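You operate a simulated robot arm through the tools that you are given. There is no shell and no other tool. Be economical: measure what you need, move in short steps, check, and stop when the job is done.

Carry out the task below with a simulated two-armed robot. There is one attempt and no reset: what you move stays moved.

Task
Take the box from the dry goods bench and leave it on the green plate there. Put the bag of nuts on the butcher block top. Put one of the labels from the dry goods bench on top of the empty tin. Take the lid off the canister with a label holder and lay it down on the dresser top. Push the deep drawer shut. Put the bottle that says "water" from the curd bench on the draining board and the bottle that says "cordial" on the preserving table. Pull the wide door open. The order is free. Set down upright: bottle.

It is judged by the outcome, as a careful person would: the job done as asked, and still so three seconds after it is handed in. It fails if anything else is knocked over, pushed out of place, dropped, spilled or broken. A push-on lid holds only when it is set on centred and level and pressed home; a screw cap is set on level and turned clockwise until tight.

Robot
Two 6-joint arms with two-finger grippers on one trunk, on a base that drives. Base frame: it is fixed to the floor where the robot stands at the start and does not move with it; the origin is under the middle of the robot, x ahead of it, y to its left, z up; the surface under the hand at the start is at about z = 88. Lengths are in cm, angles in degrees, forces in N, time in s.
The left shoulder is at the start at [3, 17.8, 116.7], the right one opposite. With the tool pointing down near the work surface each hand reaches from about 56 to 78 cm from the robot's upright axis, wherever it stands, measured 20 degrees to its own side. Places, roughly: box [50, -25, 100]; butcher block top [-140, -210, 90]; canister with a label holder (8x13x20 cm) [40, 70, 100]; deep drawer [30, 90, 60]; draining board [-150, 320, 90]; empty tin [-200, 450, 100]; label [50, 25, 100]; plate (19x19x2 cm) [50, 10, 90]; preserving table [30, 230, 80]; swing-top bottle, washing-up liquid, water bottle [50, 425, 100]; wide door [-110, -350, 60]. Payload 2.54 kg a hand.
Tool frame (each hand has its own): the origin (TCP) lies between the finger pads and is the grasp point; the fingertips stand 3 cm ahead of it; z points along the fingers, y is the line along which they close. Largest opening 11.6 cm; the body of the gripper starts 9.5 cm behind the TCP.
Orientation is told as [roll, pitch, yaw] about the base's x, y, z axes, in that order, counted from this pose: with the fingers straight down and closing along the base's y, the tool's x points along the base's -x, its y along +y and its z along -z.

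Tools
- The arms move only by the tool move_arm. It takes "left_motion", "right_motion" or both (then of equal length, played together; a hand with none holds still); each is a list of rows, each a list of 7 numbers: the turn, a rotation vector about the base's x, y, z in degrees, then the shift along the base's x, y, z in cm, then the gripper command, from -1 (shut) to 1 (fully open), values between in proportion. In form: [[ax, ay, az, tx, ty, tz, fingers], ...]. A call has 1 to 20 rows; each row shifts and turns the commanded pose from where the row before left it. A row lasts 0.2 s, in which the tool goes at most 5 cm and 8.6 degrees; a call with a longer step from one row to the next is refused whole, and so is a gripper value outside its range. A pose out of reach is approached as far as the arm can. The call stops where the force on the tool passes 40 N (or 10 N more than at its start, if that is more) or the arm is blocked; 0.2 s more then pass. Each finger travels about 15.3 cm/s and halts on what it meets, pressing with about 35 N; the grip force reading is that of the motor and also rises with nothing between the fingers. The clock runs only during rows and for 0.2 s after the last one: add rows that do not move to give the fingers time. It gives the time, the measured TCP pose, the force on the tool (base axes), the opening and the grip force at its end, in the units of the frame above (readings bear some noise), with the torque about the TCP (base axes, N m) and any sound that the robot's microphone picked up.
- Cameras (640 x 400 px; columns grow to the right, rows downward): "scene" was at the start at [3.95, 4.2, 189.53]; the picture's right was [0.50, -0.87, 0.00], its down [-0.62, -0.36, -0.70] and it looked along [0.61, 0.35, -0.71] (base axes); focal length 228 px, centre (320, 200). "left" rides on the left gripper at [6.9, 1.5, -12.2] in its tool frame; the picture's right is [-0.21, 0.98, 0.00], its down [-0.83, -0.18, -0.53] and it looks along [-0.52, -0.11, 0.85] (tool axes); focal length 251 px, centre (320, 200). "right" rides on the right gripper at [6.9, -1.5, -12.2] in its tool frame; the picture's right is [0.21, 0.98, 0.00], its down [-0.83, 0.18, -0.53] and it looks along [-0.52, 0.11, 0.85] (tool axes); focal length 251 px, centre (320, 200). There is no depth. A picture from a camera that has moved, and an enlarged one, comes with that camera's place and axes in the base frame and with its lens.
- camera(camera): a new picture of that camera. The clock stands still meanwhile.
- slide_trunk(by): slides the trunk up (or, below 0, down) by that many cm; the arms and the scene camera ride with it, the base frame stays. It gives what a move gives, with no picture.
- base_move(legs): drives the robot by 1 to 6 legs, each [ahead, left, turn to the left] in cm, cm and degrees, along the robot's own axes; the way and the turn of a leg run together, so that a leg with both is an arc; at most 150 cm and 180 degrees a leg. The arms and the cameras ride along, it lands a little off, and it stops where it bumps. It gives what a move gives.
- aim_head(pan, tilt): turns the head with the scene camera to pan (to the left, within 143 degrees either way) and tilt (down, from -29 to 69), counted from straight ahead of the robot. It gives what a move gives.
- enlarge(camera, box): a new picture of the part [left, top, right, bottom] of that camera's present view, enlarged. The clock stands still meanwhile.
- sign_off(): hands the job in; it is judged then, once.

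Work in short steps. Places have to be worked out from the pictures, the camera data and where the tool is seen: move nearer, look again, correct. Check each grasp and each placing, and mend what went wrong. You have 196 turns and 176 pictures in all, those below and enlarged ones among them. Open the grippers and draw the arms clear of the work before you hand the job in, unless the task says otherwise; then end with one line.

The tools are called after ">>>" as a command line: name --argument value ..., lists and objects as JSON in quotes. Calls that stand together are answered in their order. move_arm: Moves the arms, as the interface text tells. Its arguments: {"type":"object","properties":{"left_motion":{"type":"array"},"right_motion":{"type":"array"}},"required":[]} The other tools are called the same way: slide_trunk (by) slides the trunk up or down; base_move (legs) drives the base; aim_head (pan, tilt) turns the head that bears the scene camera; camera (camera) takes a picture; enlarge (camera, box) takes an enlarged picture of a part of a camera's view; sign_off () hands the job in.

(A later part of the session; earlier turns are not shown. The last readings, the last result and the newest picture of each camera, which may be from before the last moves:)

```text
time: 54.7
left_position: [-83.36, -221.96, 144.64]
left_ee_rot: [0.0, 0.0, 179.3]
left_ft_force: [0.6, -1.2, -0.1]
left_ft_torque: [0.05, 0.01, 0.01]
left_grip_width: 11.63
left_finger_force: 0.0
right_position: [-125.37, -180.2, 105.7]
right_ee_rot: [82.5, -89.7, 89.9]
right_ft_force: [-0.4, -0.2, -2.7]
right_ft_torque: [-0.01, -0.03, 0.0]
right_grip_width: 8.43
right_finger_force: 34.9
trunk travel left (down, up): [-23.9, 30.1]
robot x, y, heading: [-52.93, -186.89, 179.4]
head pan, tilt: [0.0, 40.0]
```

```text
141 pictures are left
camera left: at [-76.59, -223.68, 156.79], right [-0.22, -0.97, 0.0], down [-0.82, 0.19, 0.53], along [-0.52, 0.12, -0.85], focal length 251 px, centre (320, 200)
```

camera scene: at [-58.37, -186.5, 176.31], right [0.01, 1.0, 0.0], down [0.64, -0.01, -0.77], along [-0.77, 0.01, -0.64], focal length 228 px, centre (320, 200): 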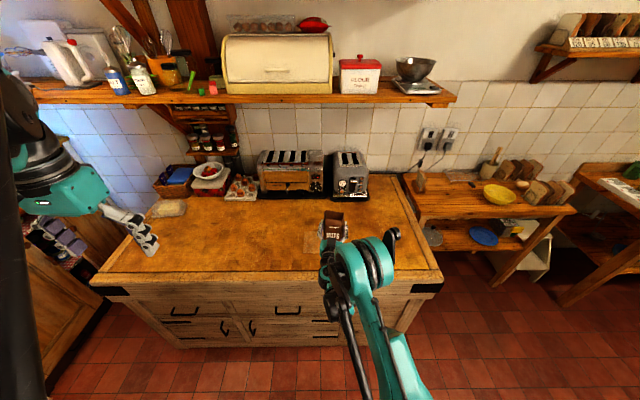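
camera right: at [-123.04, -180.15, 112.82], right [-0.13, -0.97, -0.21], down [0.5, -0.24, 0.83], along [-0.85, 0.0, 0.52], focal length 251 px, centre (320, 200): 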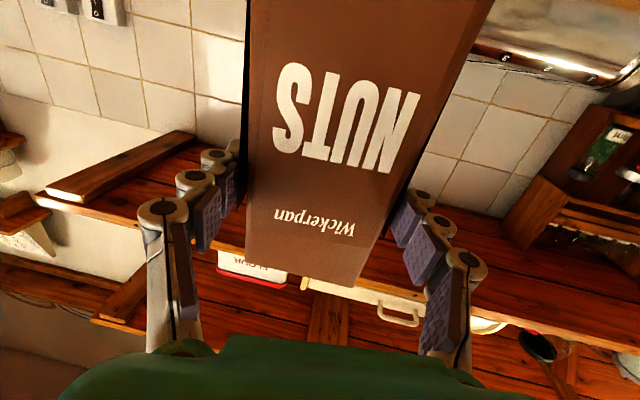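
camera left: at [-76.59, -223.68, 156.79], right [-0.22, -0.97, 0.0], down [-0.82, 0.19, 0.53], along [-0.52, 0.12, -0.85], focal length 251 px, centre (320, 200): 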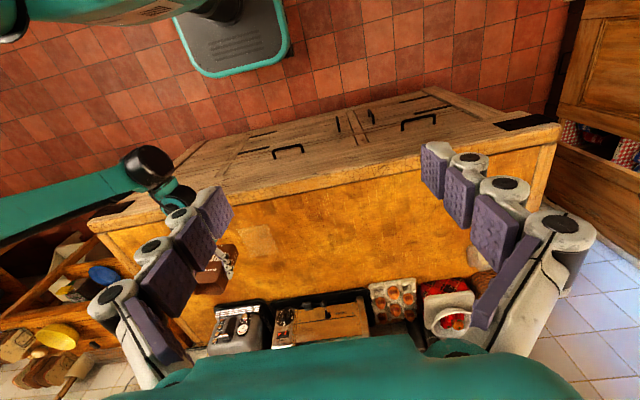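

The bag is about 5 cm above the top, away from the toaster. I lower the trunk 4 cm more and look at the gap.

>>> slide_trunk --by -4

>>> camera --camera "left"

>>> enlarge --camera "scene" --box '[260, 160, 460, 300]'

```text
time: 55.5
left_position: [-83.44, -221.9, 140.54]
left_ee_rot: [-0.1, 0.0, 179.4]
left_ft_force: [0.3, 0.3, 0.4]
left_ft_torque: [-0.04, 0.02, 0.0]
left_grip_width: 11.59
left_finger_force: 0.1
right_position: [-125.28, -180.22, 101.77]
right_ee_rot: [82.9, -89.7, 89.5]
right_ft_force: [-0.7, 0.5, -2.8]
right_ft_torque: [0.04, -0.04, -0.01]
right_grip_width: 8.43
right_finger_force: 34.9
trunk travel left (down, up): [-19.9, 34.1]
robot x, y, heading: [-52.78, -186.99, 179.2]
head pan, tilt: [0.0, 40.0]
```

```text
140 pictures are left
camera left: at [-76.58, -223.68, 152.78], right [-0.22, -0.97, 0.0], down [-0.82, 0.19, 0.53], along [-0.52, 0.12, -0.85], focal length 251 px, centre (320, 200)
```

left: 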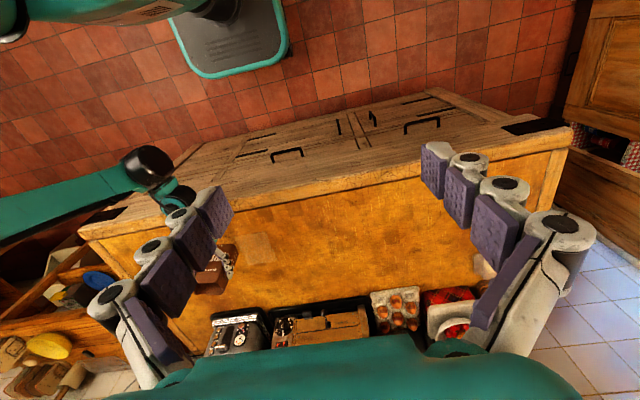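

```text
2.86 times, centred on (360, 230) of scene
camera zoom: at [-58.37, -186.5, 172.3], right [0.01, 1.0, 0.0], down [0.64, -0.01, -0.77], along [-0.77, 0.01, -0.64], focal length 650 px, centre (206, 114)
```

zoom: 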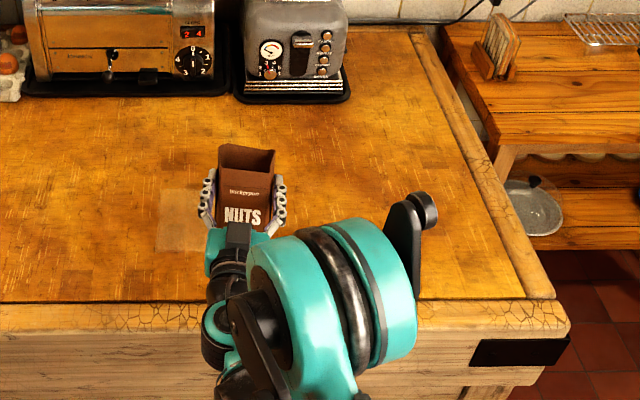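

Gap is about 1.5 cm. I lower the trunk by 1 cm and watch the force.

>>> slide_trunk --by -1

```text
time: 56.1
left_position: [-83.49, -221.99, 139.47]
left_ee_rot: [0.0, 0.0, 179.4]
left_ft_force: [-0.5, 0.0, 0.3]
left_ft_torque: [0.0, 0.02, -0.01]
left_grip_width: 11.62
left_finger_force: 0.1
right_position: [-125.15, -180.16, 100.8]
right_ee_rot: [82.4, -89.7, 89.9]
right_ft_force: [0.1, 0.5, -2.6]
right_ft_torque: [0.04, -0.07, 0.03]
right_grip_width: 8.43
right_finger_force: 35.3
trunk travel left (down, up): [-18.9, 35.1]
robot x, y, heading: [-52.53, -186.87, 179.5]
head pan, tilt: [0.0, 40.0]
```

No contact yet; another 0.7 cm.

>>> slide_trunk --by -0.7

>>> slide_trunk --by -0.5

```text
time: 56.7
left_position: [-83.48, -222.05, 138.78]
left_ee_rot: [-0.1, 0.0, 179.5]
left_ft_force: [0.5, 0.1, -0.3]
left_ft_torque: [0.03, 0.01, 0.01]
left_grip_width: 11.58
left_finger_force: 0.0
right_position: [-125.2, -180.17, 100.12]
right_ee_rot: [82.5, -89.6, 89.9]
right_ft_force: [0.7, -0.1, -3.3]
right_ft_torque: [0.0, -0.06, -0.01]
right_grip_width: 8.44
right_finger_force: 34.6
trunk travel left (down, up): [-18.2, 35.8]
robot x, y, heading: [-52.64, -186.3, 179.1]
head pan, tilt: [0.0, 40.0]
```

```text
time: 57.2
left_position: [-83.45, -221.92, 138.17]
left_ee_rot: [0.0, -0.1, 179.4]
left_ft_force: [-0.1, -0.6, -1.2]
left_ft_torque: [-0.03, 0.0, 0.0]
left_grip_width: 11.59
left_finger_force: 0.2
right_position: [-125.25, -180.12, 99.54]
right_ee_rot: [82.2, -89.6, 90.2]
right_ft_force: [-0.4, 0.3, -2.3]
right_ft_torque: [0.0, -0.03, -0.04]
right_grip_width: 8.43
right_finger_force: 35.2
trunk travel left (down, up): [-17.7, 36.3]
robot x, y, heading: [-52.47, -186.97, 179.4]
head pan, tilt: [0.0, 40.0]
```

Still free; I continue down in small steps.

>>> slide_trunk --by -0.6

>>> slide_trunk --by -0.6

>>> camera --camera "right"

```text
time: 57.8
left_position: [-83.28, -222.05, 137.58]
left_ee_rot: [0.0, 0.0, 179.4]
left_ft_force: [0.6, 0.4, -1.0]
left_ft_torque: [-0.02, 0.04, -0.04]
left_grip_width: 11.6
left_finger_force: 0.1
right_position: [-125.21, -180.15, 98.86]
right_ee_rot: [82.3, -89.6, 90.1]
right_ft_force: [-0.8, 0.1, -2.5]
right_ft_torque: [0.02, -0.01, -0.02]
right_grip_width: 8.42
right_finger_force: 35.6
trunk travel left (down, up): [-17.1, 36.9]
robot x, y, heading: [-52.68, -186.8, 179.3]
head pan, tilt: [0.0, 40.0]
```

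```text
time: 58.3
left_position: [-83.39, -222.05, 137.14]
left_ee_rot: [-0.1, 0.1, 179.4]
left_ft_force: [-0.2, -0.6, 0.2]
left_ft_torque: [-0.01, 0.01, 0.02]
left_grip_width: 11.59
left_finger_force: 0.0
right_position: [-125.31, -180.21, 98.28]
right_ee_rot: [82.2, -89.7, 90.0]
right_ft_force: [-0.7, 0.0, -2.9]
right_ft_torque: [-0.02, -0.08, 0.02]
right_grip_width: 8.44
right_finger_force: 34.8
trunk travel left (down, up): [-16.5, 37.5]
robot x, y, heading: [-52.66, -186.64, 179.5]
head pan, tilt: [0.0, 40.0]
```

```text
138 pictures are left
camera right: at [-112.98, -180.27, 91.49], right [-0.13, -0.97, -0.21], down [0.51, -0.24, 0.83], along [-0.85, 0.0, 0.52], focal length 251 px, centre (320, 200)
```

right: 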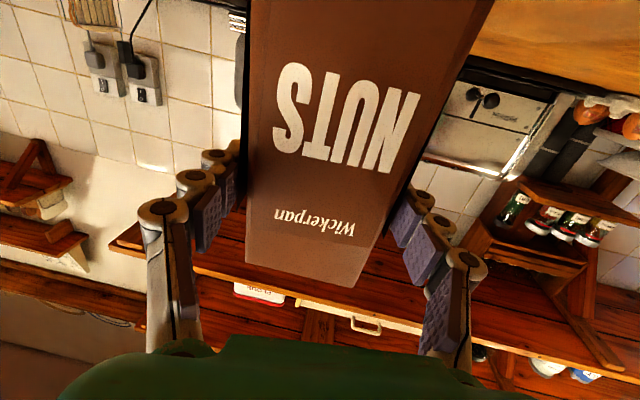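

Surface looks to be near z 88.5, so contact should be imminent. I continue in finer steps.

>>> slide_trunk --by -0.4

>>> slide_trunk --by -0.4

```text
time: 58.8
left_position: [-83.36, -222.06, 136.77]
left_ee_rot: [0.0, -0.1, 179.4]
left_ft_force: [0.4, -0.4, -0.6]
left_ft_torque: [0.0, 0.03, 0.0]
left_grip_width: 11.59
left_finger_force: 0.0
right_position: [-125.02, -180.2, 98.21]
right_ee_rot: [108.0, -89.7, 64.3]
right_ft_force: [-11.2, -1.2, 30.5]
right_ft_torque: [0.4, 0.48, 0.09]
right_grip_width: 8.43
right_finger_force: 35.2
trunk travel left (down, up): [-16.1, 37.9]
robot x, y, heading: [-53.06, -186.99, 179.3]
head pan, tilt: [0.0, 40.0]
```

```text
time: 59.4
left_position: [-83.16, -222.12, 136.38]
left_ee_rot: [0.0, -0.1, 179.5]
left_ft_force: [-0.5, 0.1, -0.2]
left_ft_torque: [0.0, 0.0, -0.01]
left_grip_width: 11.6
left_finger_force: 0.0
right_position: [-125.1, -180.17, 97.77]
right_ee_rot: [100.3, -89.6, 72.2]
right_ft_force: [-5.9, -2.6, 30.5]
right_ft_torque: [0.47, 0.68, -0.06]
right_grip_width: 8.41
right_finger_force: 34.0
trunk travel left (down, up): [-15.7, 38.3]
robot x, y, heading: [-52.7, -186.74, 179.4]
head pan, tilt: [0.0, 40.0]
```

Firm contact: the bag stands. I relieve 0.4 cm, open the fingers and pull straight back (+x).

>>> slide_trunk --by 0.4

>>> move_arm --right_motion '[[0, 0, 0, 0, 0, 0, -0.2], [0, 0, 0, 0, 0, 0, 0.6], [0, 0, 0, 0, 0, 0, 0.9], [0, 0, 0, 0, 0, 0, 0.9]]'

>>> camera --camera "right"

```text
time: 59.9
left_position: [-83.37, -222.02, 136.59]
left_ee_rot: [0.0, 0.0, 179.4]
left_ft_force: [0.4, -0.4, -0.8]
left_ft_torque: [0.01, 0.02, 0.04]
left_grip_width: 11.59
left_finger_force: 0.1
right_position: [-125.14, -180.15, 97.79]
right_ee_rot: [81.0, -89.6, 91.5]
right_ft_force: [0.5, 0.0, -3.3]
right_ft_torque: [0.01, -0.04, 0.01]
right_grip_width: 8.41
right_finger_force: 34.6
trunk travel left (down, up): [-16.1, 37.9]
robot x, y, heading: [-52.61, -186.81, 179.7]
head pan, tilt: [0.0, 40.0]
```

```text
time: 60.9
left_position: [-83.39, -222.04, 136.68]
left_ee_rot: [0.0, 0.0, 179.4]
left_ft_force: [0.3, 0.0, 0.0]
left_ft_torque: [-0.03, 0.01, -0.03]
left_grip_width: 11.61
left_finger_force: 0.0
right_position: [-125.26, -180.23, 97.96]
right_ee_rot: [83.0, -89.6, 89.5]
right_ft_force: [0.2, -0.5, 0.2]
right_ft_torque: [-0.03, -0.03, 0.0]
right_grip_width: 11.02
right_finger_force: 0.1
trunk travel left (down, up): [-16.1, 37.9]
robot x, y, heading: [-52.58, -186.64, 179.5]
head pan, tilt: [0.0, 40.0]
```

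```text
137 pictures are left
camera right: at [-112.97, -180.27, 91.1], right [-0.13, -0.97, -0.21], down [0.51, -0.24, 0.83], along [-0.85, 0.0, 0.52], focal length 251 px, centre (320, 200)
```

right: 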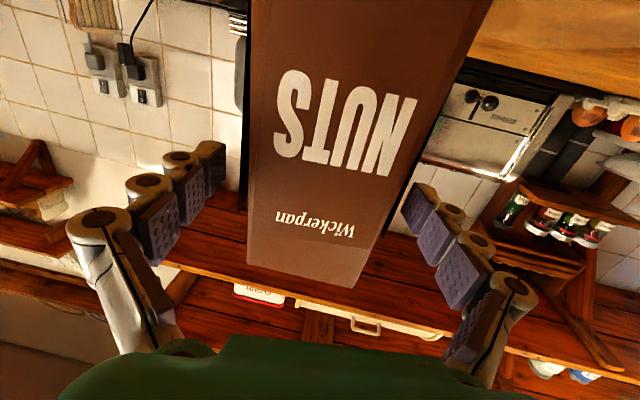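

The bag stands free between the fingers. I drive back 20 cm to withdraw and verify.

>>> base_move --legs '[[-20, 0, 0]]'

>>> aim_head --pan 25 --tilt 25

>>> camera --camera "scene"

```text
time: 62.5
left_position: [-63.53, -222.37, 136.72]
left_ee_rot: [0.0, -0.2, 179.6]
left_ft_force: [0.6, -0.7, 0.4]
left_ft_torque: [-0.01, 0.08, 0.03]
left_grip_width: 11.58
left_finger_force: 0.2
right_position: [-105.53, -180.58, 98.03]
right_ee_rot: [91.3, -89.5, 81.3]
right_ft_force: [-0.1, -0.2, -0.4]
right_ft_torque: [0.01, -0.05, -0.01]
right_grip_width: 11.0
right_finger_force: 0.0
trunk travel left (down, up): [-16.1, 37.9]
robot x, y, heading: [-33.29, -186.82, 179.2]
head pan, tilt: [0.0, 40.0]
```

```text
time: 63.4
left_position: [-63.81, -222.32, 136.73]
left_ee_rot: [-0.1, -0.1, 179.6]
left_ft_force: [-0.2, -0.5, -0.3]
left_ft_torque: [-0.01, 0.03, 0.02]
left_grip_width: 11.6
left_finger_force: 0.0
right_position: [-105.66, -180.56, 98.0]
right_ee_rot: [84.3, -89.6, 88.3]
right_ft_force: [-0.3, -0.2, -0.1]
right_ft_torque: [-0.01, -0.02, -0.01]
right_grip_width: 11.03
right_finger_force: 0.0
trunk travel left (down, up): [-16.1, 37.9]
robot x, y, heading: [-32.99, -187.11, 179.7]
head pan, tilt: [25.0, 25.0]
```

```text
136 pictures are left
camera scene: at [-38.63, -190.58, 170.83], right [-0.42, 0.91, 0.0], down [0.38, 0.18, -0.91], along [-0.82, -0.38, -0.42], focal length 228 px, centre (320, 200)
```

scene: 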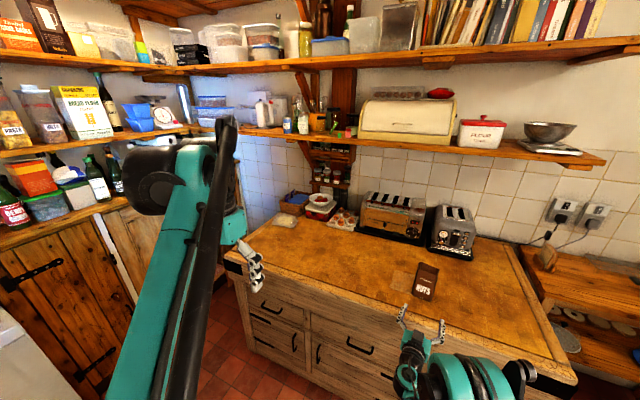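

The bag stands on the block. I raise the trunk for clearance, turn left to face the far cupboard doors and look for the wide door.

>>> slide_trunk --by 20

>>> base_move --legs '[[0, 0, 90]]'

>>> aim_head --pan -20 --tilt 30

>>> camera --camera "scene"

```text
time: 65.5
left_position: [-63.73, -222.2, 156.69]
left_ee_rot: [0.0, 0.0, 179.6]
left_ft_force: [-0.6, -0.2, -0.6]
left_ft_torque: [-0.02, 0.01, 0.02]
left_grip_width: 11.58
left_finger_force: 0.2
right_position: [-105.59, -180.59, 117.99]
right_ee_rot: [82.6, -89.5, 90.1]
right_ft_force: [0.2, 0.2, 0.6]
right_ft_torque: [0.03, -0.01, 0.01]
right_grip_width: 11.03
right_finger_force: 0.0
trunk travel left (down, up): [-36.1, 17.9]
robot x, y, heading: [-33.04, -186.97, 179.5]
head pan, tilt: [25.0, 25.0]
```

```text
time: 69.8
left_position: [3.19, -216.31, 156.69]
left_ee_rot: [0.0, -0.1, -88.5]
left_ft_force: [0.3, 0.1, -0.1]
left_ft_torque: [0.01, -0.03, -0.01]
left_grip_width: 11.59
left_finger_force: 0.1
right_position: [-37.23, -259.62, 117.91]
right_ee_rot: [83.4, -89.6, -179.0]
right_ft_force: [0.7, 0.6, -0.7]
right_ft_torque: [0.0, -0.01, -0.01]
right_grip_width: 11.02
right_finger_force: 0.1
trunk travel left (down, up): [-36.1, 17.9]
robot x, y, heading: [-33.23, -186.89, -88.9]
head pan, tilt: [25.0, 25.0]
```

```text
time: 70.9
left_position: [3.23, -216.38, 156.75]
left_ee_rot: [0.0, 0.1, -88.7]
left_ft_force: [-0.2, 0.7, 0.0]
left_ft_torque: [-0.02, -0.02, -0.02]
left_grip_width: 11.6
left_finger_force: 0.2
right_position: [-37.32, -259.57, 117.92]
right_ee_rot: [83.2, -89.6, -178.8]
right_ft_force: [0.3, 0.0, -0.1]
right_ft_torque: [-0.01, -0.04, 0.0]
right_grip_width: 11.03
right_finger_force: 0.0
trunk travel left (down, up): [-36.1, 17.9]
robot x, y, heading: [-33.04, -186.67, -88.4]
head pan, tilt: [-20.0, 30.0]
```

```text
135 pictures are left
camera scene: at [-36.19, -192.32, 190.04], right [-0.95, 0.32, 0.0], down [0.16, 0.47, -0.87], along [-0.28, -0.82, -0.5], focal length 228 px, centre (320, 200)
```

scene: 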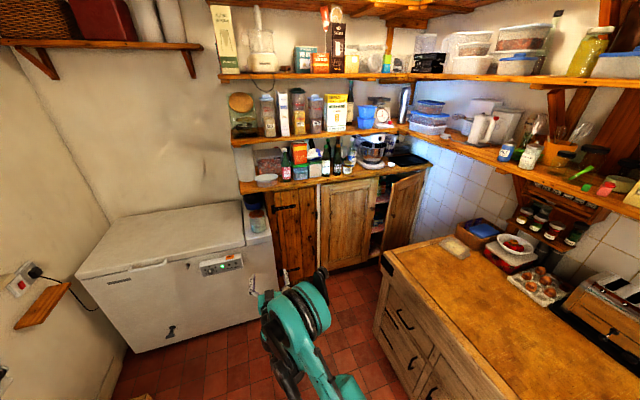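

>>> enlarge --camera "scene" --box '[230, 140, 450, 290]'

```text
2.67 times, centred on (340, 215) of scene
camera zoom: at [-36.19, -192.32, 190.04], right [-0.95, 0.32, 0.0], down [0.16, 0.47, -0.87], along [-0.28, -0.82, -0.5], focal length 607 px, centre (267, 160)
```

zoom: 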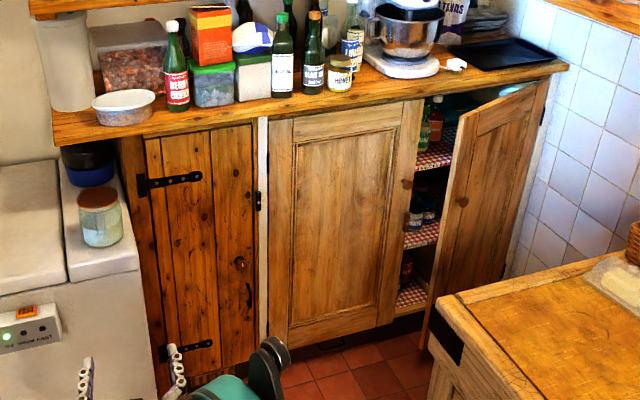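

The middle panelled door (hinged left near x -90, knob right near [-142,-347,75]) is the wide door, shut; the right narrow one is already open. I tuck the right hand in, then drive toward the doors.

>>> move_arm --right_motion '[[0, 0, 0, -1, 4, 0.5, 0.5], [0, 0, 0, -1, 4, 0.5, 0.2], [0, 0, 0, -1, 4, 0.5, 0.2], [0, 0, 0, -1, 4, 0.5, 0.2], [0, 0, 0, -1, 4, 0.5, 0.2], [0, 0, 0, -1, 4, 0.5, 0.2], [0, 0, 0, -1, 4, 0.5, 0.2]]'

>>> base_move --legs '[[70, -40, 0]]'

>>> aim_head --pan -30 --tilt 45

>>> camera --camera "scene"

```text
time: 72.5
left_position: [3.07, -216.26, 156.73]
left_ee_rot: [0.2, -0.1, -88.7]
left_ft_force: [-0.1, 0.5, 0.6]
left_ft_torque: [0.01, -0.04, 0.02]
left_grip_width: 11.61
left_finger_force: 0.1
right_position: [-40.8, -240.27, 132.97]
right_ee_rot: [77.9, -89.5, -173.6]
right_ft_force: [0.2, -0.4, -0.3]
right_ft_torque: [0.02, -0.01, -0.01]
right_grip_width: 6.96
right_finger_force: 0.0
right hand out of reach, approached as far as the arm can: row 1, 2, 3, 4, 5, 6, 7
trunk travel left (down, up): [-36.1, 17.9]
robot x, y, heading: [-33.28, -186.56, -88.5]
head pan, tilt: [-20.0, 30.0]
```

```text
time: 76.8
left_position: [-33.94, -285.9, 156.73]
left_ee_rot: [0.0, 0.0, -88.1]
left_ft_force: [-0.4, -0.8, -0.3]
left_ft_torque: [-0.01, -0.03, 0.03]
left_grip_width: 11.6
left_finger_force: 0.1
right_position: [-77.59, -310.42, 132.92]
right_ee_rot: [66.7, -89.4, -161.8]
right_ft_force: [-0.2, 0.8, 0.7]
right_ft_torque: [0.02, -0.02, -0.01]
right_grip_width: 6.95
right_finger_force: 0.1
trunk travel left (down, up): [-36.1, 17.9]
robot x, y, heading: [-70.73, -256.64, -88.1]
head pan, tilt: [-20.0, 30.0]
```

```text
time: 77.6
left_position: [-33.94, -285.8, 156.62]
left_ee_rot: [-0.1, 0.0, -87.9]
left_ft_force: [-0.4, 0.5, -0.3]
left_ft_torque: [-0.06, 0.02, -0.01]
left_grip_width: 11.63
left_finger_force: 0.1
right_position: [-77.54, -310.35, 132.88]
right_ee_rot: [67.4, -89.5, -162.4]
right_ft_force: [0.8, 0.8, 0.0]
right_ft_torque: [0.03, -0.01, -0.01]
right_grip_width: 6.95
right_finger_force: 0.0
trunk travel left (down, up): [-36.1, 17.9]
robot x, y, heading: [-70.44, -256.67, -87.9]
head pan, tilt: [-30.0, 45.0]
```

```text
133 pictures are left
camera scene: at [-74.64, -260.77, 187.78], right [-0.88, 0.47, 0.0], down [0.33, 0.62, -0.71], along [-0.33, -0.62, -0.71], focal length 228 px, centre (320, 200)
```

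scene: 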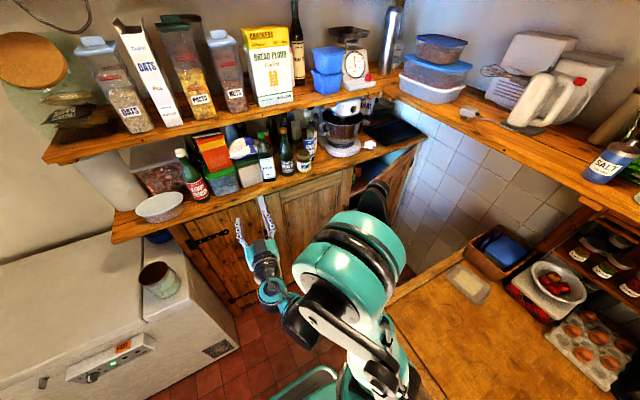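

The counter's front edge now computes nearer y -368, so the door is further than thought. I lower the trunk to bring the shoulder to knob height and see the door face.

>>> slide_trunk --by -33

>>> aim_head --pan -30 --tilt 30

>>> camera --camera "scene"

>>> camera --camera "left"

```text
time: 80.8
left_position: [-34.01, -285.91, 123.57]
left_ee_rot: [-0.1, 0.0, -88.0]
left_ft_force: [0.4, 0.2, -0.2]
left_ft_torque: [0.03, -0.02, -0.01]
left_grip_width: 11.61
left_finger_force: 0.1
right_position: [-77.64, -310.49, 99.92]
right_ee_rot: [67.4, -89.5, -162.4]
right_ft_force: [0.0, 0.0, 0.0]
right_ft_torque: [-0.01, 0.03, 0.04]
right_grip_width: 6.99
right_finger_force: 0.0
trunk travel left (down, up): [-3.1, 50.9]
robot x, y, heading: [-70.91, -256.69, -88.1]
head pan, tilt: [-30.0, 45.0]
```

```text
time: 81.6
left_position: [-33.88, -285.8, 123.78]
left_ee_rot: [0.0, 0.0, -87.9]
left_ft_force: [0.9, -0.4, -0.7]
left_ft_torque: [0.0, -0.02, 0.02]
left_grip_width: 11.55
left_finger_force: 0.0
right_position: [-77.48, -310.41, 99.84]
right_ee_rot: [67.1, -89.4, -162.1]
right_ft_force: [0.2, -0.3, 0.1]
right_ft_torque: [0.0, 0.0, 0.03]
right_grip_width: 6.97
right_finger_force: 0.1
trunk travel left (down, up): [-3.1, 50.9]
robot x, y, heading: [-70.9, -256.45, -87.8]
head pan, tilt: [-30.0, 30.0]
```

```text
132 pictures are left
camera scene: at [-75.08, -261.58, 157.03], right [-0.88, 0.47, 0.0], down [0.24, 0.44, -0.87], along [-0.41, -0.76, -0.5], focal length 228 px, centre (320, 200)
```

scene: 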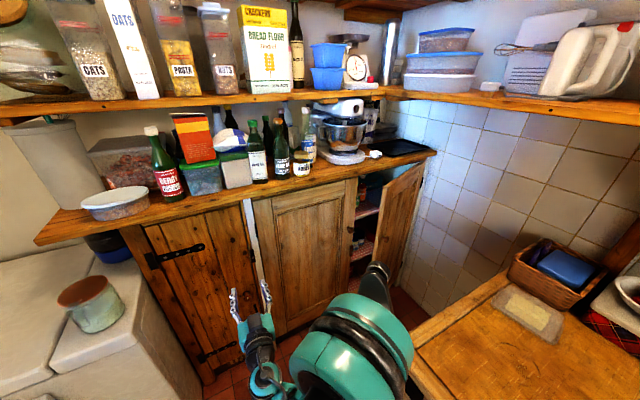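

```text
131 pictures are left
camera left: at [-32.73, -278.94, 135.97], right [0.98, -0.18, 0.0], down [-0.15, -0.83, 0.53], along [-0.1, -0.53, -0.85], focal length 251 px, centre (320, 200)
```

left: 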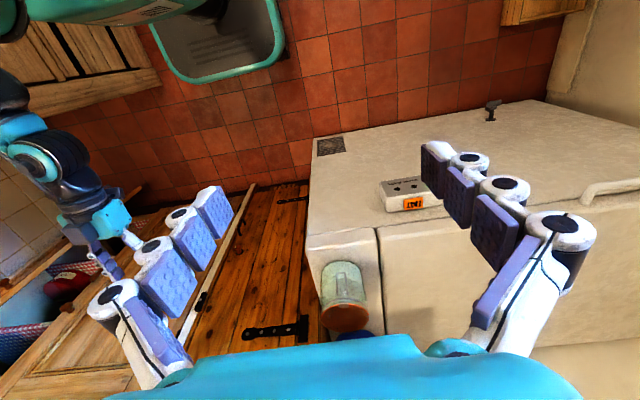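

I enlarge the door to locate its knob.

>>> enlarge --camera "scene" --box '[230, 150, 440, 340]'

```text
2.11 times, centred on (335, 245) of scene
camera zoom: at [-75.08, -261.58, 157.03], right [-0.88, 0.47, 0.0], down [0.24, 0.44, -0.87], along [-0.41, -0.76, -0.5], focal length 479 px, centre (288, 105)
```

zoom: 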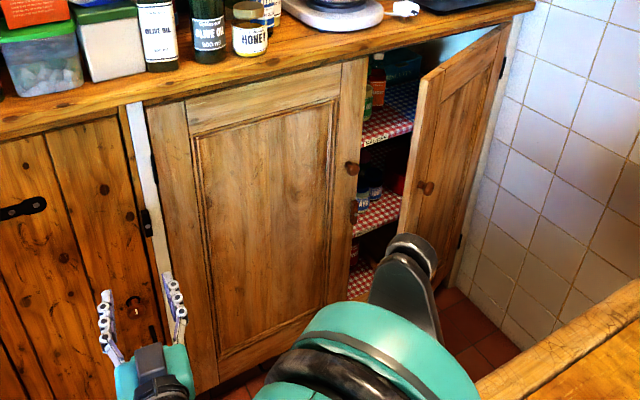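

Two views put the knob near [-132,-335,86], door plane y≈-337, hinge near x -86. I swing the right hand toward it, turned 20° rightward.

>>> move_arm --right_motion '[[0, 0, -3, -3.5, -0.5, -1.4, 0.5], [0, 0, -3, -3.5, -0.5, -1.4, 0.5], [0, 0, -3, -3.5, -0.5, -1.4, 0.5], [0, 0, -3, -3.5, -0.5, -1.4, 0.5], [0, 0, -3, -3.5, -0.5, -1.4, 0.5], [0, 0, -3, -3.5, -0.5, -1.4, 0.5], [0, 0, -2, -3.5, -0.5, -1.4, 0.5], [0, 0, 0, -3.5, -0.5, -1.4, 0.5], [0, 0, 0, -3.5, -0.5, -1.4, 0.5], [0, 0, 0, -3.5, -0.5, -1.4, 0.5]]'

>>> camera --camera "right"

>>> camera --camera "scene"

```text
time: 83.8
left_position: [-34.04, -285.85, 123.75]
left_ee_rot: [0.1, 0.0, -87.9]
left_ft_force: [-0.4, -0.5, -0.9]
left_ft_torque: [0.04, -0.03, 0.01]
left_grip_width: 11.59
left_finger_force: 0.1
right_position: [-112.11, -319.23, 94.37]
right_ee_rot: [55.6, -89.5, -170.7]
right_ft_force: [0.0, -0.1, 0.3]
right_ft_torque: [-0.01, 0.01, 0.0]
right_grip_width: 8.7
right_finger_force: 0.1
right hand out of reach, approached as far as the arm can: row 1, 2, 3, 4, 5, 6, 7, 8, 9, 10
trunk travel left (down, up): [-3.1, 50.9]
robot x, y, heading: [-70.65, -256.97, -88.3]
head pan, tilt: [-30.0, 30.0]
```

```text
129 pictures are left
camera right: at [-108.3, -307.45, 87.57], right [0.89, -0.41, -0.21], down [0.38, 0.41, 0.83], along [-0.26, -0.82, 0.52], focal length 251 px, centre (320, 200)
```

right: 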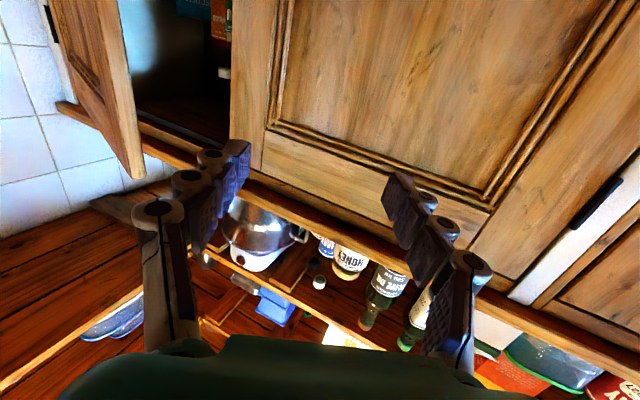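

```text
128 pictures are left
camera scene: at [-75.2, -261.64, 157.03], right [-0.88, 0.47, 0.0], down [0.24, 0.44, -0.87], along [-0.41, -0.76, -0.5], focal length 228 px, centre (320, 200)
```

scene: 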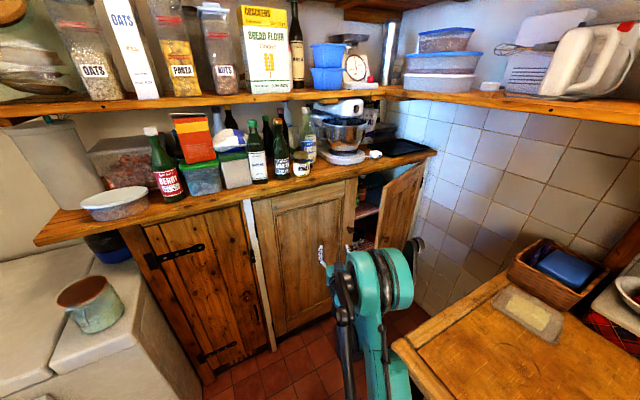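

The door edge is at x≈-134 and the knob just out of view above, at z≈85. I shift the base right 5 and ahead 9 cm to bring it into reach.

>>> base_move --legs '[[9, -5, 0]]'

>>> move_arm --right_motion '[[0, 0, 0, -1, 0, -3, 0.5], [0, 0, 0, -1, 0, -3, 0.5], [0, 0, 0, -1, 0, -3, 0.5]]'

>>> camera --camera "right"

```text
time: 85.0
left_position: [-38.64, -294.92, 123.67]
left_ee_rot: [0.1, 0.0, -88.0]
left_ft_force: [-0.3, -0.5, 0.4]
left_ft_torque: [0.06, -0.04, -0.01]
left_grip_width: 11.6
left_finger_force: 0.1
right_position: [-116.78, -328.46, 94.24]
right_ee_rot: [50.3, -89.4, -165.4]
right_ft_force: [-0.6, -0.1, -0.1]
right_ft_torque: [0.0, 0.01, 0.0]
right_grip_width: 8.71
right_finger_force: 0.2
trunk travel left (down, up): [-3.1, 50.9]
robot x, y, heading: [-75.57, -265.95, -87.9]
head pan, tilt: [-30.0, 30.0]
```

```text
time: 85.8
left_position: [-38.85, -295.02, 123.59]
left_ee_rot: [0.0, 0.1, -88.0]
left_ft_force: [-0.5, -0.6, -0.1]
left_ft_torque: [0.0, -0.02, -0.01]
left_grip_width: 11.61
left_finger_force: 0.0
right_position: [-121.28, -332.39, 89.37]
right_ee_rot: [48.1, -89.4, -163.2]
right_ft_force: [0.2, -0.4, 0.0]
right_ft_torque: [-0.01, -0.04, 0.04]
right_grip_width: 8.69
right_finger_force: 0.0
right hand out of reach, approached as far as the arm can: row 1, 2, 3
trunk travel left (down, up): [-3.1, 50.9]
robot x, y, heading: [-75.19, -266.1, -87.7]
head pan, tilt: [-30.0, 30.0]
```

```text
127 pictures are left
camera right: at [-117.48, -320.54, 82.52], right [0.89, -0.41, -0.21], down [0.38, 0.4, 0.83], along [-0.26, -0.82, 0.52], focal length 251 px, centre (320, 200)
```

right: 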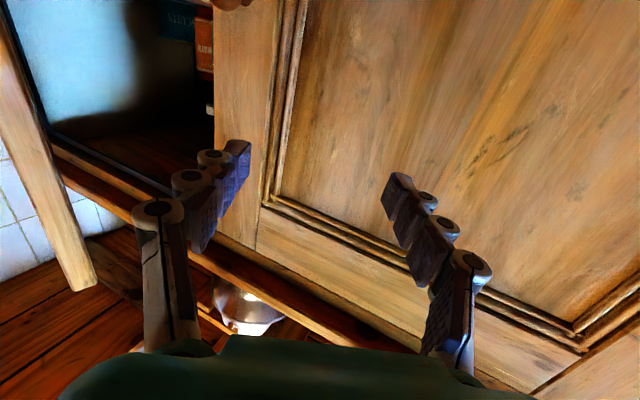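

Level low poses push the hand outward, so I pull back a little and tilt the fingers about 35° downward, which suits the arm and lets the camera see the knob.

>>> move_arm --right_motion '[[6.3, -3, 0, 1, 3, 0, 0.5], [6.3, -3, 0, 0.5, 2, 0, 0.5], [6.3, -3, 0, 0, 2, 0, 0.5], [6.3, -3, 0, 0, 1, 0, 0.5], [6.3, -3, 0, 0, 1, 0, 0.5]]'

>>> camera --camera "right"

```text
time: 87.0
left_position: [-38.58, -294.86, 123.67]
left_ee_rot: [0.0, 0.0, -88.0]
left_ft_force: [0.6, -0.2, 0.2]
left_ft_torque: [-0.01, 0.01, -0.01]
left_grip_width: 11.59
left_finger_force: 0.0
right_position: [-120.59, -324.13, 89.74]
right_ee_rot: [0.1, -58.2, -116.4]
right_ft_force: [0.1, -0.5, 0.9]
right_ft_torque: [-0.01, -0.02, 0.04]
right_grip_width: 8.7
right_finger_force: 0.0
right hand out of reach, approached as far as the arm can: row 1
trunk travel left (down, up): [-3.1, 50.9]
robot x, y, heading: [-75.32, -265.94, -87.9]
head pan, tilt: [-30.0, 30.0]
```

```text
126 pictures are left
camera right: at [-115.83, -311.0, 90.32], right [0.93, -0.33, -0.18], down [0.17, -0.06, 0.98], along [-0.34, -0.94, 0.0], focal length 251 px, centre (320, 200)
```

right: 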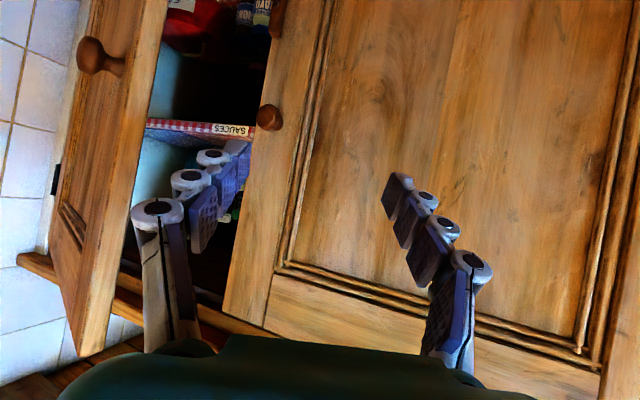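

The knob is now seen: about [-132.2,-335,82.2]. I move along the finger direction so its head sits between the pads.

>>> move_arm --right_motion '[[0, 0, 0, -2.9, -1.7, -1.2, 0.5], [0, 0, 0, -2.9, -1.7, -1.2, 0.5], [0, 0, 0, -2.9, -1.7, -1.2, 0.5]]'

>>> camera --camera "right"

```text
time: 87.8
left_position: [-38.72, -295.0, 123.73]
left_ee_rot: [0.2, 0.1, -87.9]
left_ft_force: [0.5, 0.1, -0.3]
left_ft_torque: [0.01, -0.03, 0.04]
left_grip_width: 11.59
left_finger_force: 0.1
right_position: [-129.69, -328.99, 86.17]
right_ee_rot: [0.0, -58.3, -116.4]
right_ft_force: [-0.2, -0.7, 1.3]
right_ft_torque: [0.01, -0.01, 0.02]
right_grip_width: 8.68
right_finger_force: 0.1
trunk travel left (down, up): [-3.1, 50.9]
robot x, y, heading: [-75.46, -265.95, -87.9]
head pan, tilt: [-30.0, 30.0]
```

```text
125 pictures are left
camera right: at [-124.96, -315.8, 86.79], right [0.93, -0.33, -0.18], down [0.17, -0.06, 0.98], along [-0.34, -0.94, 0.0], focal length 251 px, centre (320, 200)
```

right: 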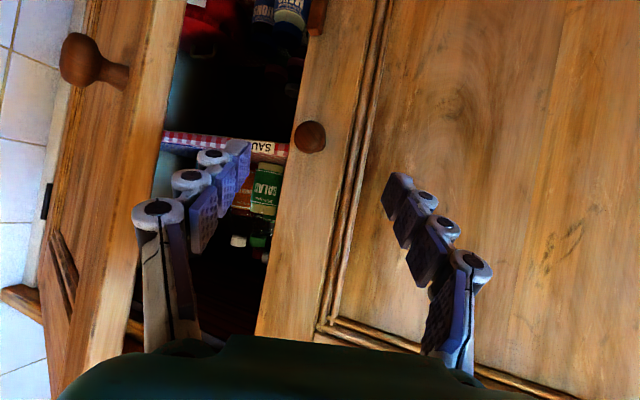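

Combining all four views consistently gives the knob at [-136.5,-341,80.4], a bit deeper. I advance two thirds of the way and look.

>>> move_arm --right_motion '[[0, 0, 0, -2.1, -3.6, -1.7, 0.5], [0, 0, 0, -2.1, -3.6, -1.7, 0.5]]'

>>> camera --camera "right"

```text
time: 88.3
left_position: [-38.82, -294.99, 123.73]
left_ee_rot: [0.1, 0.0, -88.0]
left_ft_force: [0.3, 0.0, -0.3]
left_ft_torque: [0.01, 0.02, -0.04]
left_grip_width: 11.62
left_finger_force: 0.1
right_position: [-133.57, -336.37, 82.67]
right_ee_rot: [0.0, -58.2, -116.4]
right_ft_force: [0.8, -0.2, -0.4]
right_ft_torque: [-0.02, 0.0, 0.02]
right_grip_width: 8.72
right_finger_force: 0.2
trunk travel left (down, up): [-3.1, 50.9]
robot x, y, heading: [-75.08, -265.88, -88.1]
head pan, tilt: [-30.0, 30.0]
```

```text
124 pictures are left
camera right: at [-128.81, -323.04, 83.19], right [0.93, -0.33, -0.18], down [0.17, -0.06, 0.98], along [-0.34, -0.94, 0.0], focal length 251 px, centre (320, 200)
```

right: 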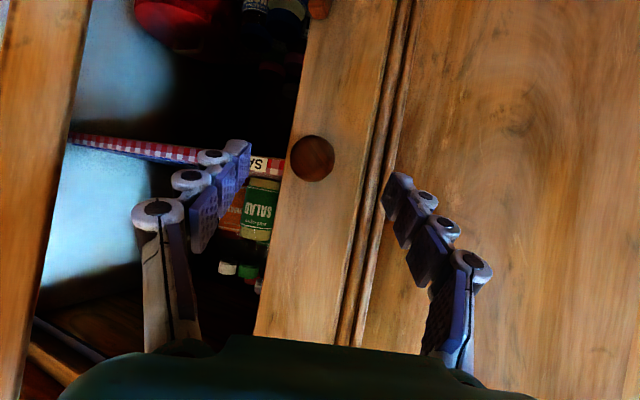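

Consistent: knob at [-136.6,-341,80.1]. I finish the approach, close and check the grip width.

>>> move_arm --right_motion '[[0, 0, 0, -1.2, -1.7, -0.8, 0.5], [0, 0, 0, -1.2, -1.7, -0.8, 0.5], [0, 0, 0, 0, 0, 0, 0], [0, 0, 0, 0, 0, 0, -1], [0, 0, 0, 0, 0, 0, -1]]'

>>> camera --camera "right"

```text
time: 89.5
left_position: [-38.78, -294.89, 123.69]
left_ee_rot: [0.0, -0.1, -87.9]
left_ft_force: [-0.5, -0.9, -0.9]
left_ft_torque: [0.0, -0.01, 0.01]
left_grip_width: 11.56
left_finger_force: 0.1
right_position: [-135.9, -339.87, 80.71]
right_ee_rot: [0.0, -58.2, -116.4]
right_ft_force: [2.9, -1.1, 0.7]
right_ft_torque: [0.11, -0.11, -0.01]
right_grip_width: 4.06
right_finger_force: 45.5
trunk travel left (down, up): [-3.1, 50.9]
robot x, y, heading: [-75.67, -265.72, -88.0]
head pan, tilt: [-30.0, 30.0]
```

```text
123 pictures are left
camera right: at [-131.1, -326.56, 81.48], right [0.93, -0.33, -0.18], down [0.17, -0.06, 0.98], along [-0.34, -0.94, 0.0], focal length 251 px, centre (320, 200)
```

right: 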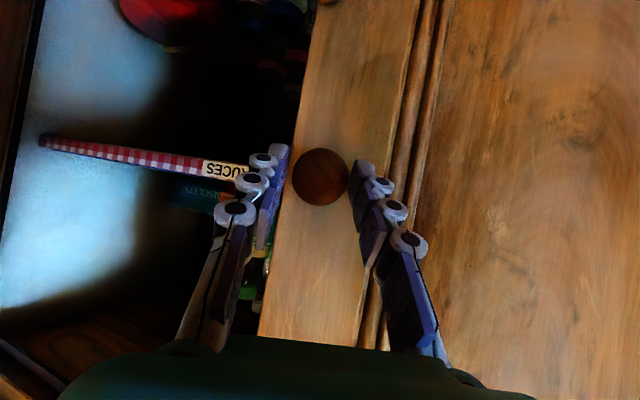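

The knob is gripped (4.06 cm). I pull along the hinge arc, about 12° first with slight turning.

>>> move_arm --right_motion '[[0, 0, -1, 0.05, 1.7, 0, -1], [0, 0, -1, 0.07, 1.7, 0, -1], [0, 0, -2, 0.36, 3.4, 0, -1], [0, 0, -2, 0.6, 3.4, 0, -1], [0, 0, -2, 0.85, 3.3, 0, -1]]'

>>> camera --camera "right"

```text
time: 90.6
left_position: [-38.55, -294.72, 123.62]
left_ee_rot: [0.2, -0.1, -87.9]
left_ft_force: [0.0, -0.2, 0.0]
left_ft_torque: [0.02, -0.09, -0.02]
left_grip_width: 11.59
left_finger_force: 0.0
right_position: [-134.24, -329.9, 80.84]
right_ee_rot: [0.5, -58.1, -122.2]
right_ft_force: [7.9, -0.6, 1.1]
right_ft_torque: [0.03, -0.08, 1.06]
right_grip_width: 4.03
right_finger_force: 45.0
trunk travel left (down, up): [-3.1, 50.9]
robot x, y, heading: [-75.41, -266.18, -87.9]
head pan, tilt: [-30.0, 30.0]
stopped in row 5 (right hand): the force on the tool passed its limit at 43 N (the readings are from after the stop); the commanded pose is now the measured one
```

```text
122 pictures are left
camera right: at [-128.25, -317.04, 81.52], right [0.89, -0.42, -0.18], down [0.16, -0.08, 0.98], along [-0.43, -0.9, 0.0], focal length 251 px, centre (320, 200)
```

right: 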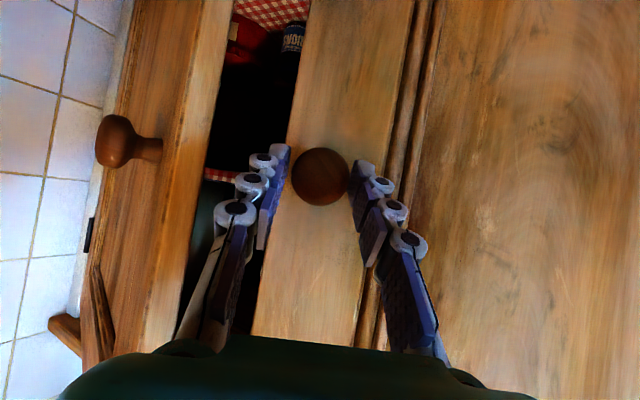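

The door is about 12° open and follows a 49.6 cm arc. I continue along the computed arc, turning the hand with the door.

>>> move_arm --right_motion '[[0, 0, -4, 0.55, 1.85, 0, -1], [0, 0, -2, 0.6, 1.8, 0, -1], [0, 0, -4, 1.27, 3.23, 0, -1], [0, 0, -4, 1.48, 3.12, 0, -1], [0, 0, -4, 1.7, 3.0, 0, -1]]'

>>> camera --camera "scene"

```text
time: 91.6
left_position: [-38.59, -294.92, 123.75]
left_ee_rot: [0.1, 0.0, -87.7]
left_ft_force: [-0.4, 0.2, 0.2]
left_ft_torque: [-0.03, -0.02, 0.0]
left_grip_width: 11.59
left_finger_force: 0.1
right_position: [-130.79, -321.42, 81.0]
right_ee_rot: [0.8, -57.7, -134.8]
right_ft_force: [7.5, -1.6, -8.9]
right_ft_torque: [0.56, -0.77, 0.92]
right_grip_width: 4.01
right_finger_force: 45.4
trunk travel left (down, up): [-3.1, 50.9]
robot x, y, heading: [-75.24, -266.04, -87.9]
head pan, tilt: [-30.0, 30.0]
stopped in row 4 (right hand): the force on the tool passed its limit at 42 N (the readings are from after the stop); the commanded pose is now the measured one
```

```text
121 pictures are left
camera scene: at [-79.84, -270.82, 157.03], right [-0.89, 0.47, 0.0], down [0.23, 0.44, -0.87], along [-0.4, -0.77, -0.5], focal length 228 px, centre (320, 200)
```

scene: 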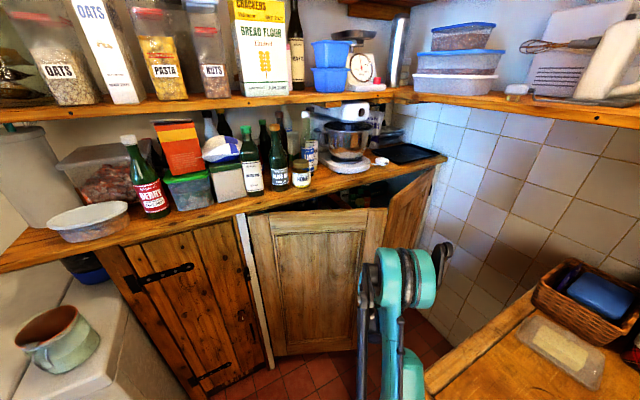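

About 22° open. I continue slowly along the arc with smaller steps.

>>> move_arm --right_motion '[[0, 0, -1, 0.78, 1.54, 0, -1], [0, 0, -1, 0.83, 1.52, 0, -1], [0, 0, -1, 0.89, 1.49, 0, -1], [0, 0, -1, 0.94, 1.45, 0, -1], [0, 0, -1, 0.99, 1.42, 0, -1], [0, 0, -1, 1.04, 1.39, 0, -1], [0, 0, -1, 1.08, 1.35, 0, -1], [0, 0, -1, 1.13, 1.31, 0, -1]]'

>>> camera --camera "right"

```text
time: 92.4
left_position: [-38.49, -294.86, 123.62]
left_ee_rot: [0.1, 0.0, -87.7]
left_ft_force: [0.0, 0.0, -0.6]
left_ft_torque: [-0.02, 0.0, 0.0]
left_grip_width: 11.6
left_finger_force: 0.1
right_position: [-128.56, -317.23, 80.99]
right_ee_rot: [1.0, -57.2, -137.8]
right_ft_force: [3.3, -0.7, -20.3]
right_ft_torque: [0.82, -1.1, 0.57]
right_grip_width: 4.01
right_finger_force: 44.6
right hand out of reach, approached as far as the arm can: row 3
trunk travel left (down, up): [-3.1, 50.9]
robot x, y, heading: [-74.94, -266.0, -87.8]
head pan, tilt: [-30.0, 30.0]
stopped in row 3 (right hand): the force on the tool passed its limit at 43 N (the readings are from after the stop); the commanded pose is now the measured one
```

```text
120 pictures are left
camera right: at [-119.37, -306.45, 81.9], right [0.75, -0.64, -0.17], down [0.12, -0.12, 0.99], along [-0.65, -0.76, -0.02], focal length 251 px, centre (320, 200)
```

right: 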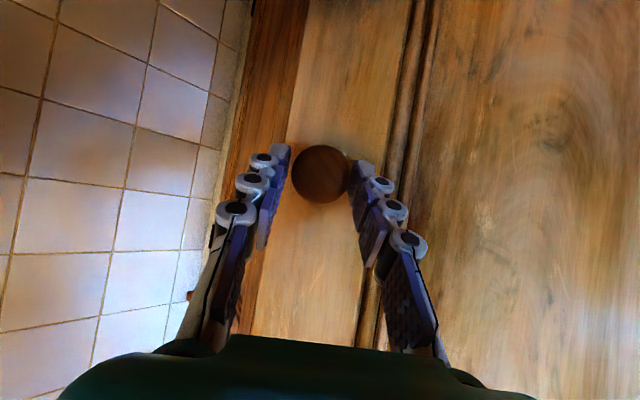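

The arm is now too close to itself, so I let the base do the pulling: back and left along the arc.

>>> base_move --legs '[[-6, 3.4, 0]]'

>>> camera --camera "right"

```text
time: 93.3
left_position: [-36.4, -290.88, 123.68]
left_ee_rot: [0.1, -0.2, -87.7]
left_ft_force: [-1.1, 0.1, -0.1]
left_ft_torque: [-0.04, 0.03, 0.03]
left_grip_width: 11.6
left_finger_force: 0.1
right_position: [-126.05, -313.54, 81.36]
right_ee_rot: [1.5, -57.6, -137.6]
right_ft_force: [-0.2, 2.2, 10.7]
right_ft_torque: [-0.15, -0.18, 0.88]
right_grip_width: 3.92
right_finger_force: 45.2
trunk travel left (down, up): [-3.1, 50.9]
robot x, y, heading: [-73.2, -262.0, -87.9]
head pan, tilt: [-30.0, 30.0]
stopped in leg 1: the force on the tool passed its limit at 46 N (the readings are from after the stop); the commanded pose is now the measured one
```

```text
119 pictures are left
camera right: at [-117.0, -302.63, 82.11], right [0.76, -0.63, -0.17], down [0.12, -0.12, 0.99], along [-0.64, -0.77, -0.01], focal length 251 px, centre (320, 200)
```

right: 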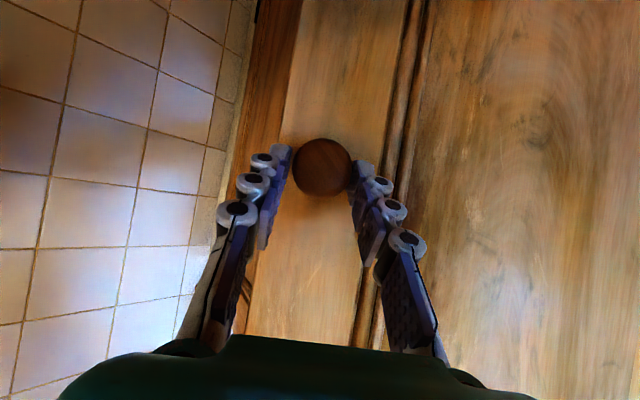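

Better idea: rotate the whole robot rigidly about the hinge, so the hand turns with the door. I drive small arc legs about the hinge at about [-86.5,-344].

>>> base_move --legs '[[1.42, 7.1, -5], [1.42, 7.1, -5], [1.42, 7.1, -5], [1.42, 7.1, -5]]'

>>> camera --camera "right"

```text
time: 94.7
left_position: [-31.89, -295.96, 123.69]
left_ee_rot: [0.0, -0.1, -93.3]
left_ft_force: [0.5, 0.1, 0.0]
left_ft_torque: [-0.02, 0.03, 0.0]
left_grip_width: 11.6
left_finger_force: 0.1
right_position: [-122.95, -310.0, 81.43]
right_ee_rot: [1.8, -57.7, -143.2]
right_ft_force: [0.1, 1.4, -0.6]
right_ft_torque: [-0.18, -0.01, 0.32]
right_grip_width: 3.93
right_finger_force: 45.3
trunk travel left (down, up): [-3.1, 50.9]
robot x, y, heading: [-65.68, -263.63, -93.3]
head pan, tilt: [-30.0, 30.0]
stopped in leg 2: the force on the tool passed its limit at 51 N (the readings are from after the stop); the commanded pose is now the measured one
```

```text
118 pictures are left
camera right: at [-113.08, -300.06, 82.04], right [0.7, -0.7, -0.16], down [0.11, -0.12, 0.99], along [-0.71, -0.71, -0.01], focal length 251 px, centre (320, 200)
```

right: 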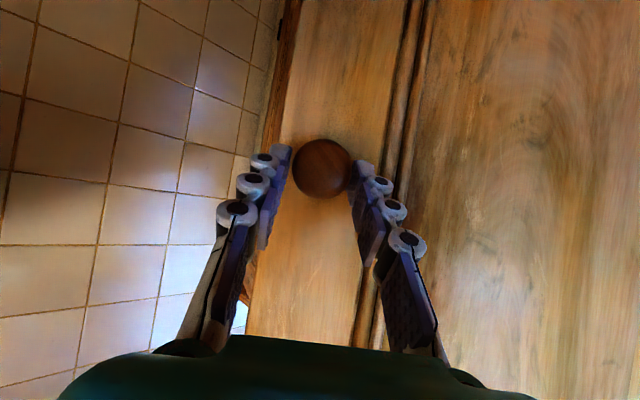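

A circle fit confirms the hinge at [-86,-343.8]; the stops look like speed-related drag. I pull very slowly with the arm along the arc.

>>> move_arm --right_motion '[[0, 0, -0.8, 0.49, 0.5, 0, -1], [0, 0, -0.8, 0.49, 0.5, 0, -1], [0, 0, -0.8, 0.49, 0.5, 0, -1], [0, 0, -0.8, 0.49, 0.5, 0, -1], [0, 0, -0.8, 0.49, 0.5, 0, -1], [0, 0, -0.8, 0.52, 0.47, 0, -1], [0, 0, -0.8, 0.52, 0.47, 0, -1], [0, 0, -0.8, 0.52, 0.47, 0, -1], [0, 0, -0.8, 0.52, 0.47, 0, -1], [0, 0, -0.8, 0.52, 0.47, 0, -1], [0, 0, -0.8, 0.55, 0.43, 0, -1], [0, 0, -0.8, 0.55, 0.43, 0, -1], [0, 0, -0.8, 0.55, 0.43, 0, -1], [0, 0, -0.8, 0.55, 0.43, 0, -1], [0, 0, -0.8, 0.55, 0.43, 0, -1], [0, 0, -0.8, 0.58, 0.39, 0, -1], [0, 0, -0.8, 0.58, 0.39, 0, -1], [0, 0, -0.8, 0.58, 0.39, 0, -1], [0, 0, -0.8, 0.58, 0.39, 0, -1], [0, 0, -0.8, 0.58, 0.39, 0, -1]]'

```text
time: 95.3
left_position: [-32.03, -296.03, 123.68]
left_ee_rot: [0.1, 0.0, -93.3]
left_ft_force: [-0.3, 0.1, 0.0]
left_ft_torque: [0.01, 0.01, -0.01]
left_grip_width: 11.61
left_finger_force: 0.0
right_position: [-122.3, -309.32, 81.47]
right_ee_rot: [1.9, -56.8, -145.2]
right_ft_force: [1.8, 1.1, -26.0]
right_ft_torque: [0.72, -1.11, 0.51]
right_grip_width: 3.95
right_finger_force: 45.1
right hand out of reach, approached as far as the arm can: row 2, 3
trunk travel left (down, up): [-3.1, 50.9]
robot x, y, heading: [-65.82, -263.86, -93.2]
head pan, tilt: [-30.0, 30.0]
stopped in row 3 (right hand): the force on the tool passed its limit at 41 N (the readings are from after the stop); the commanded pose is now the measured one
```

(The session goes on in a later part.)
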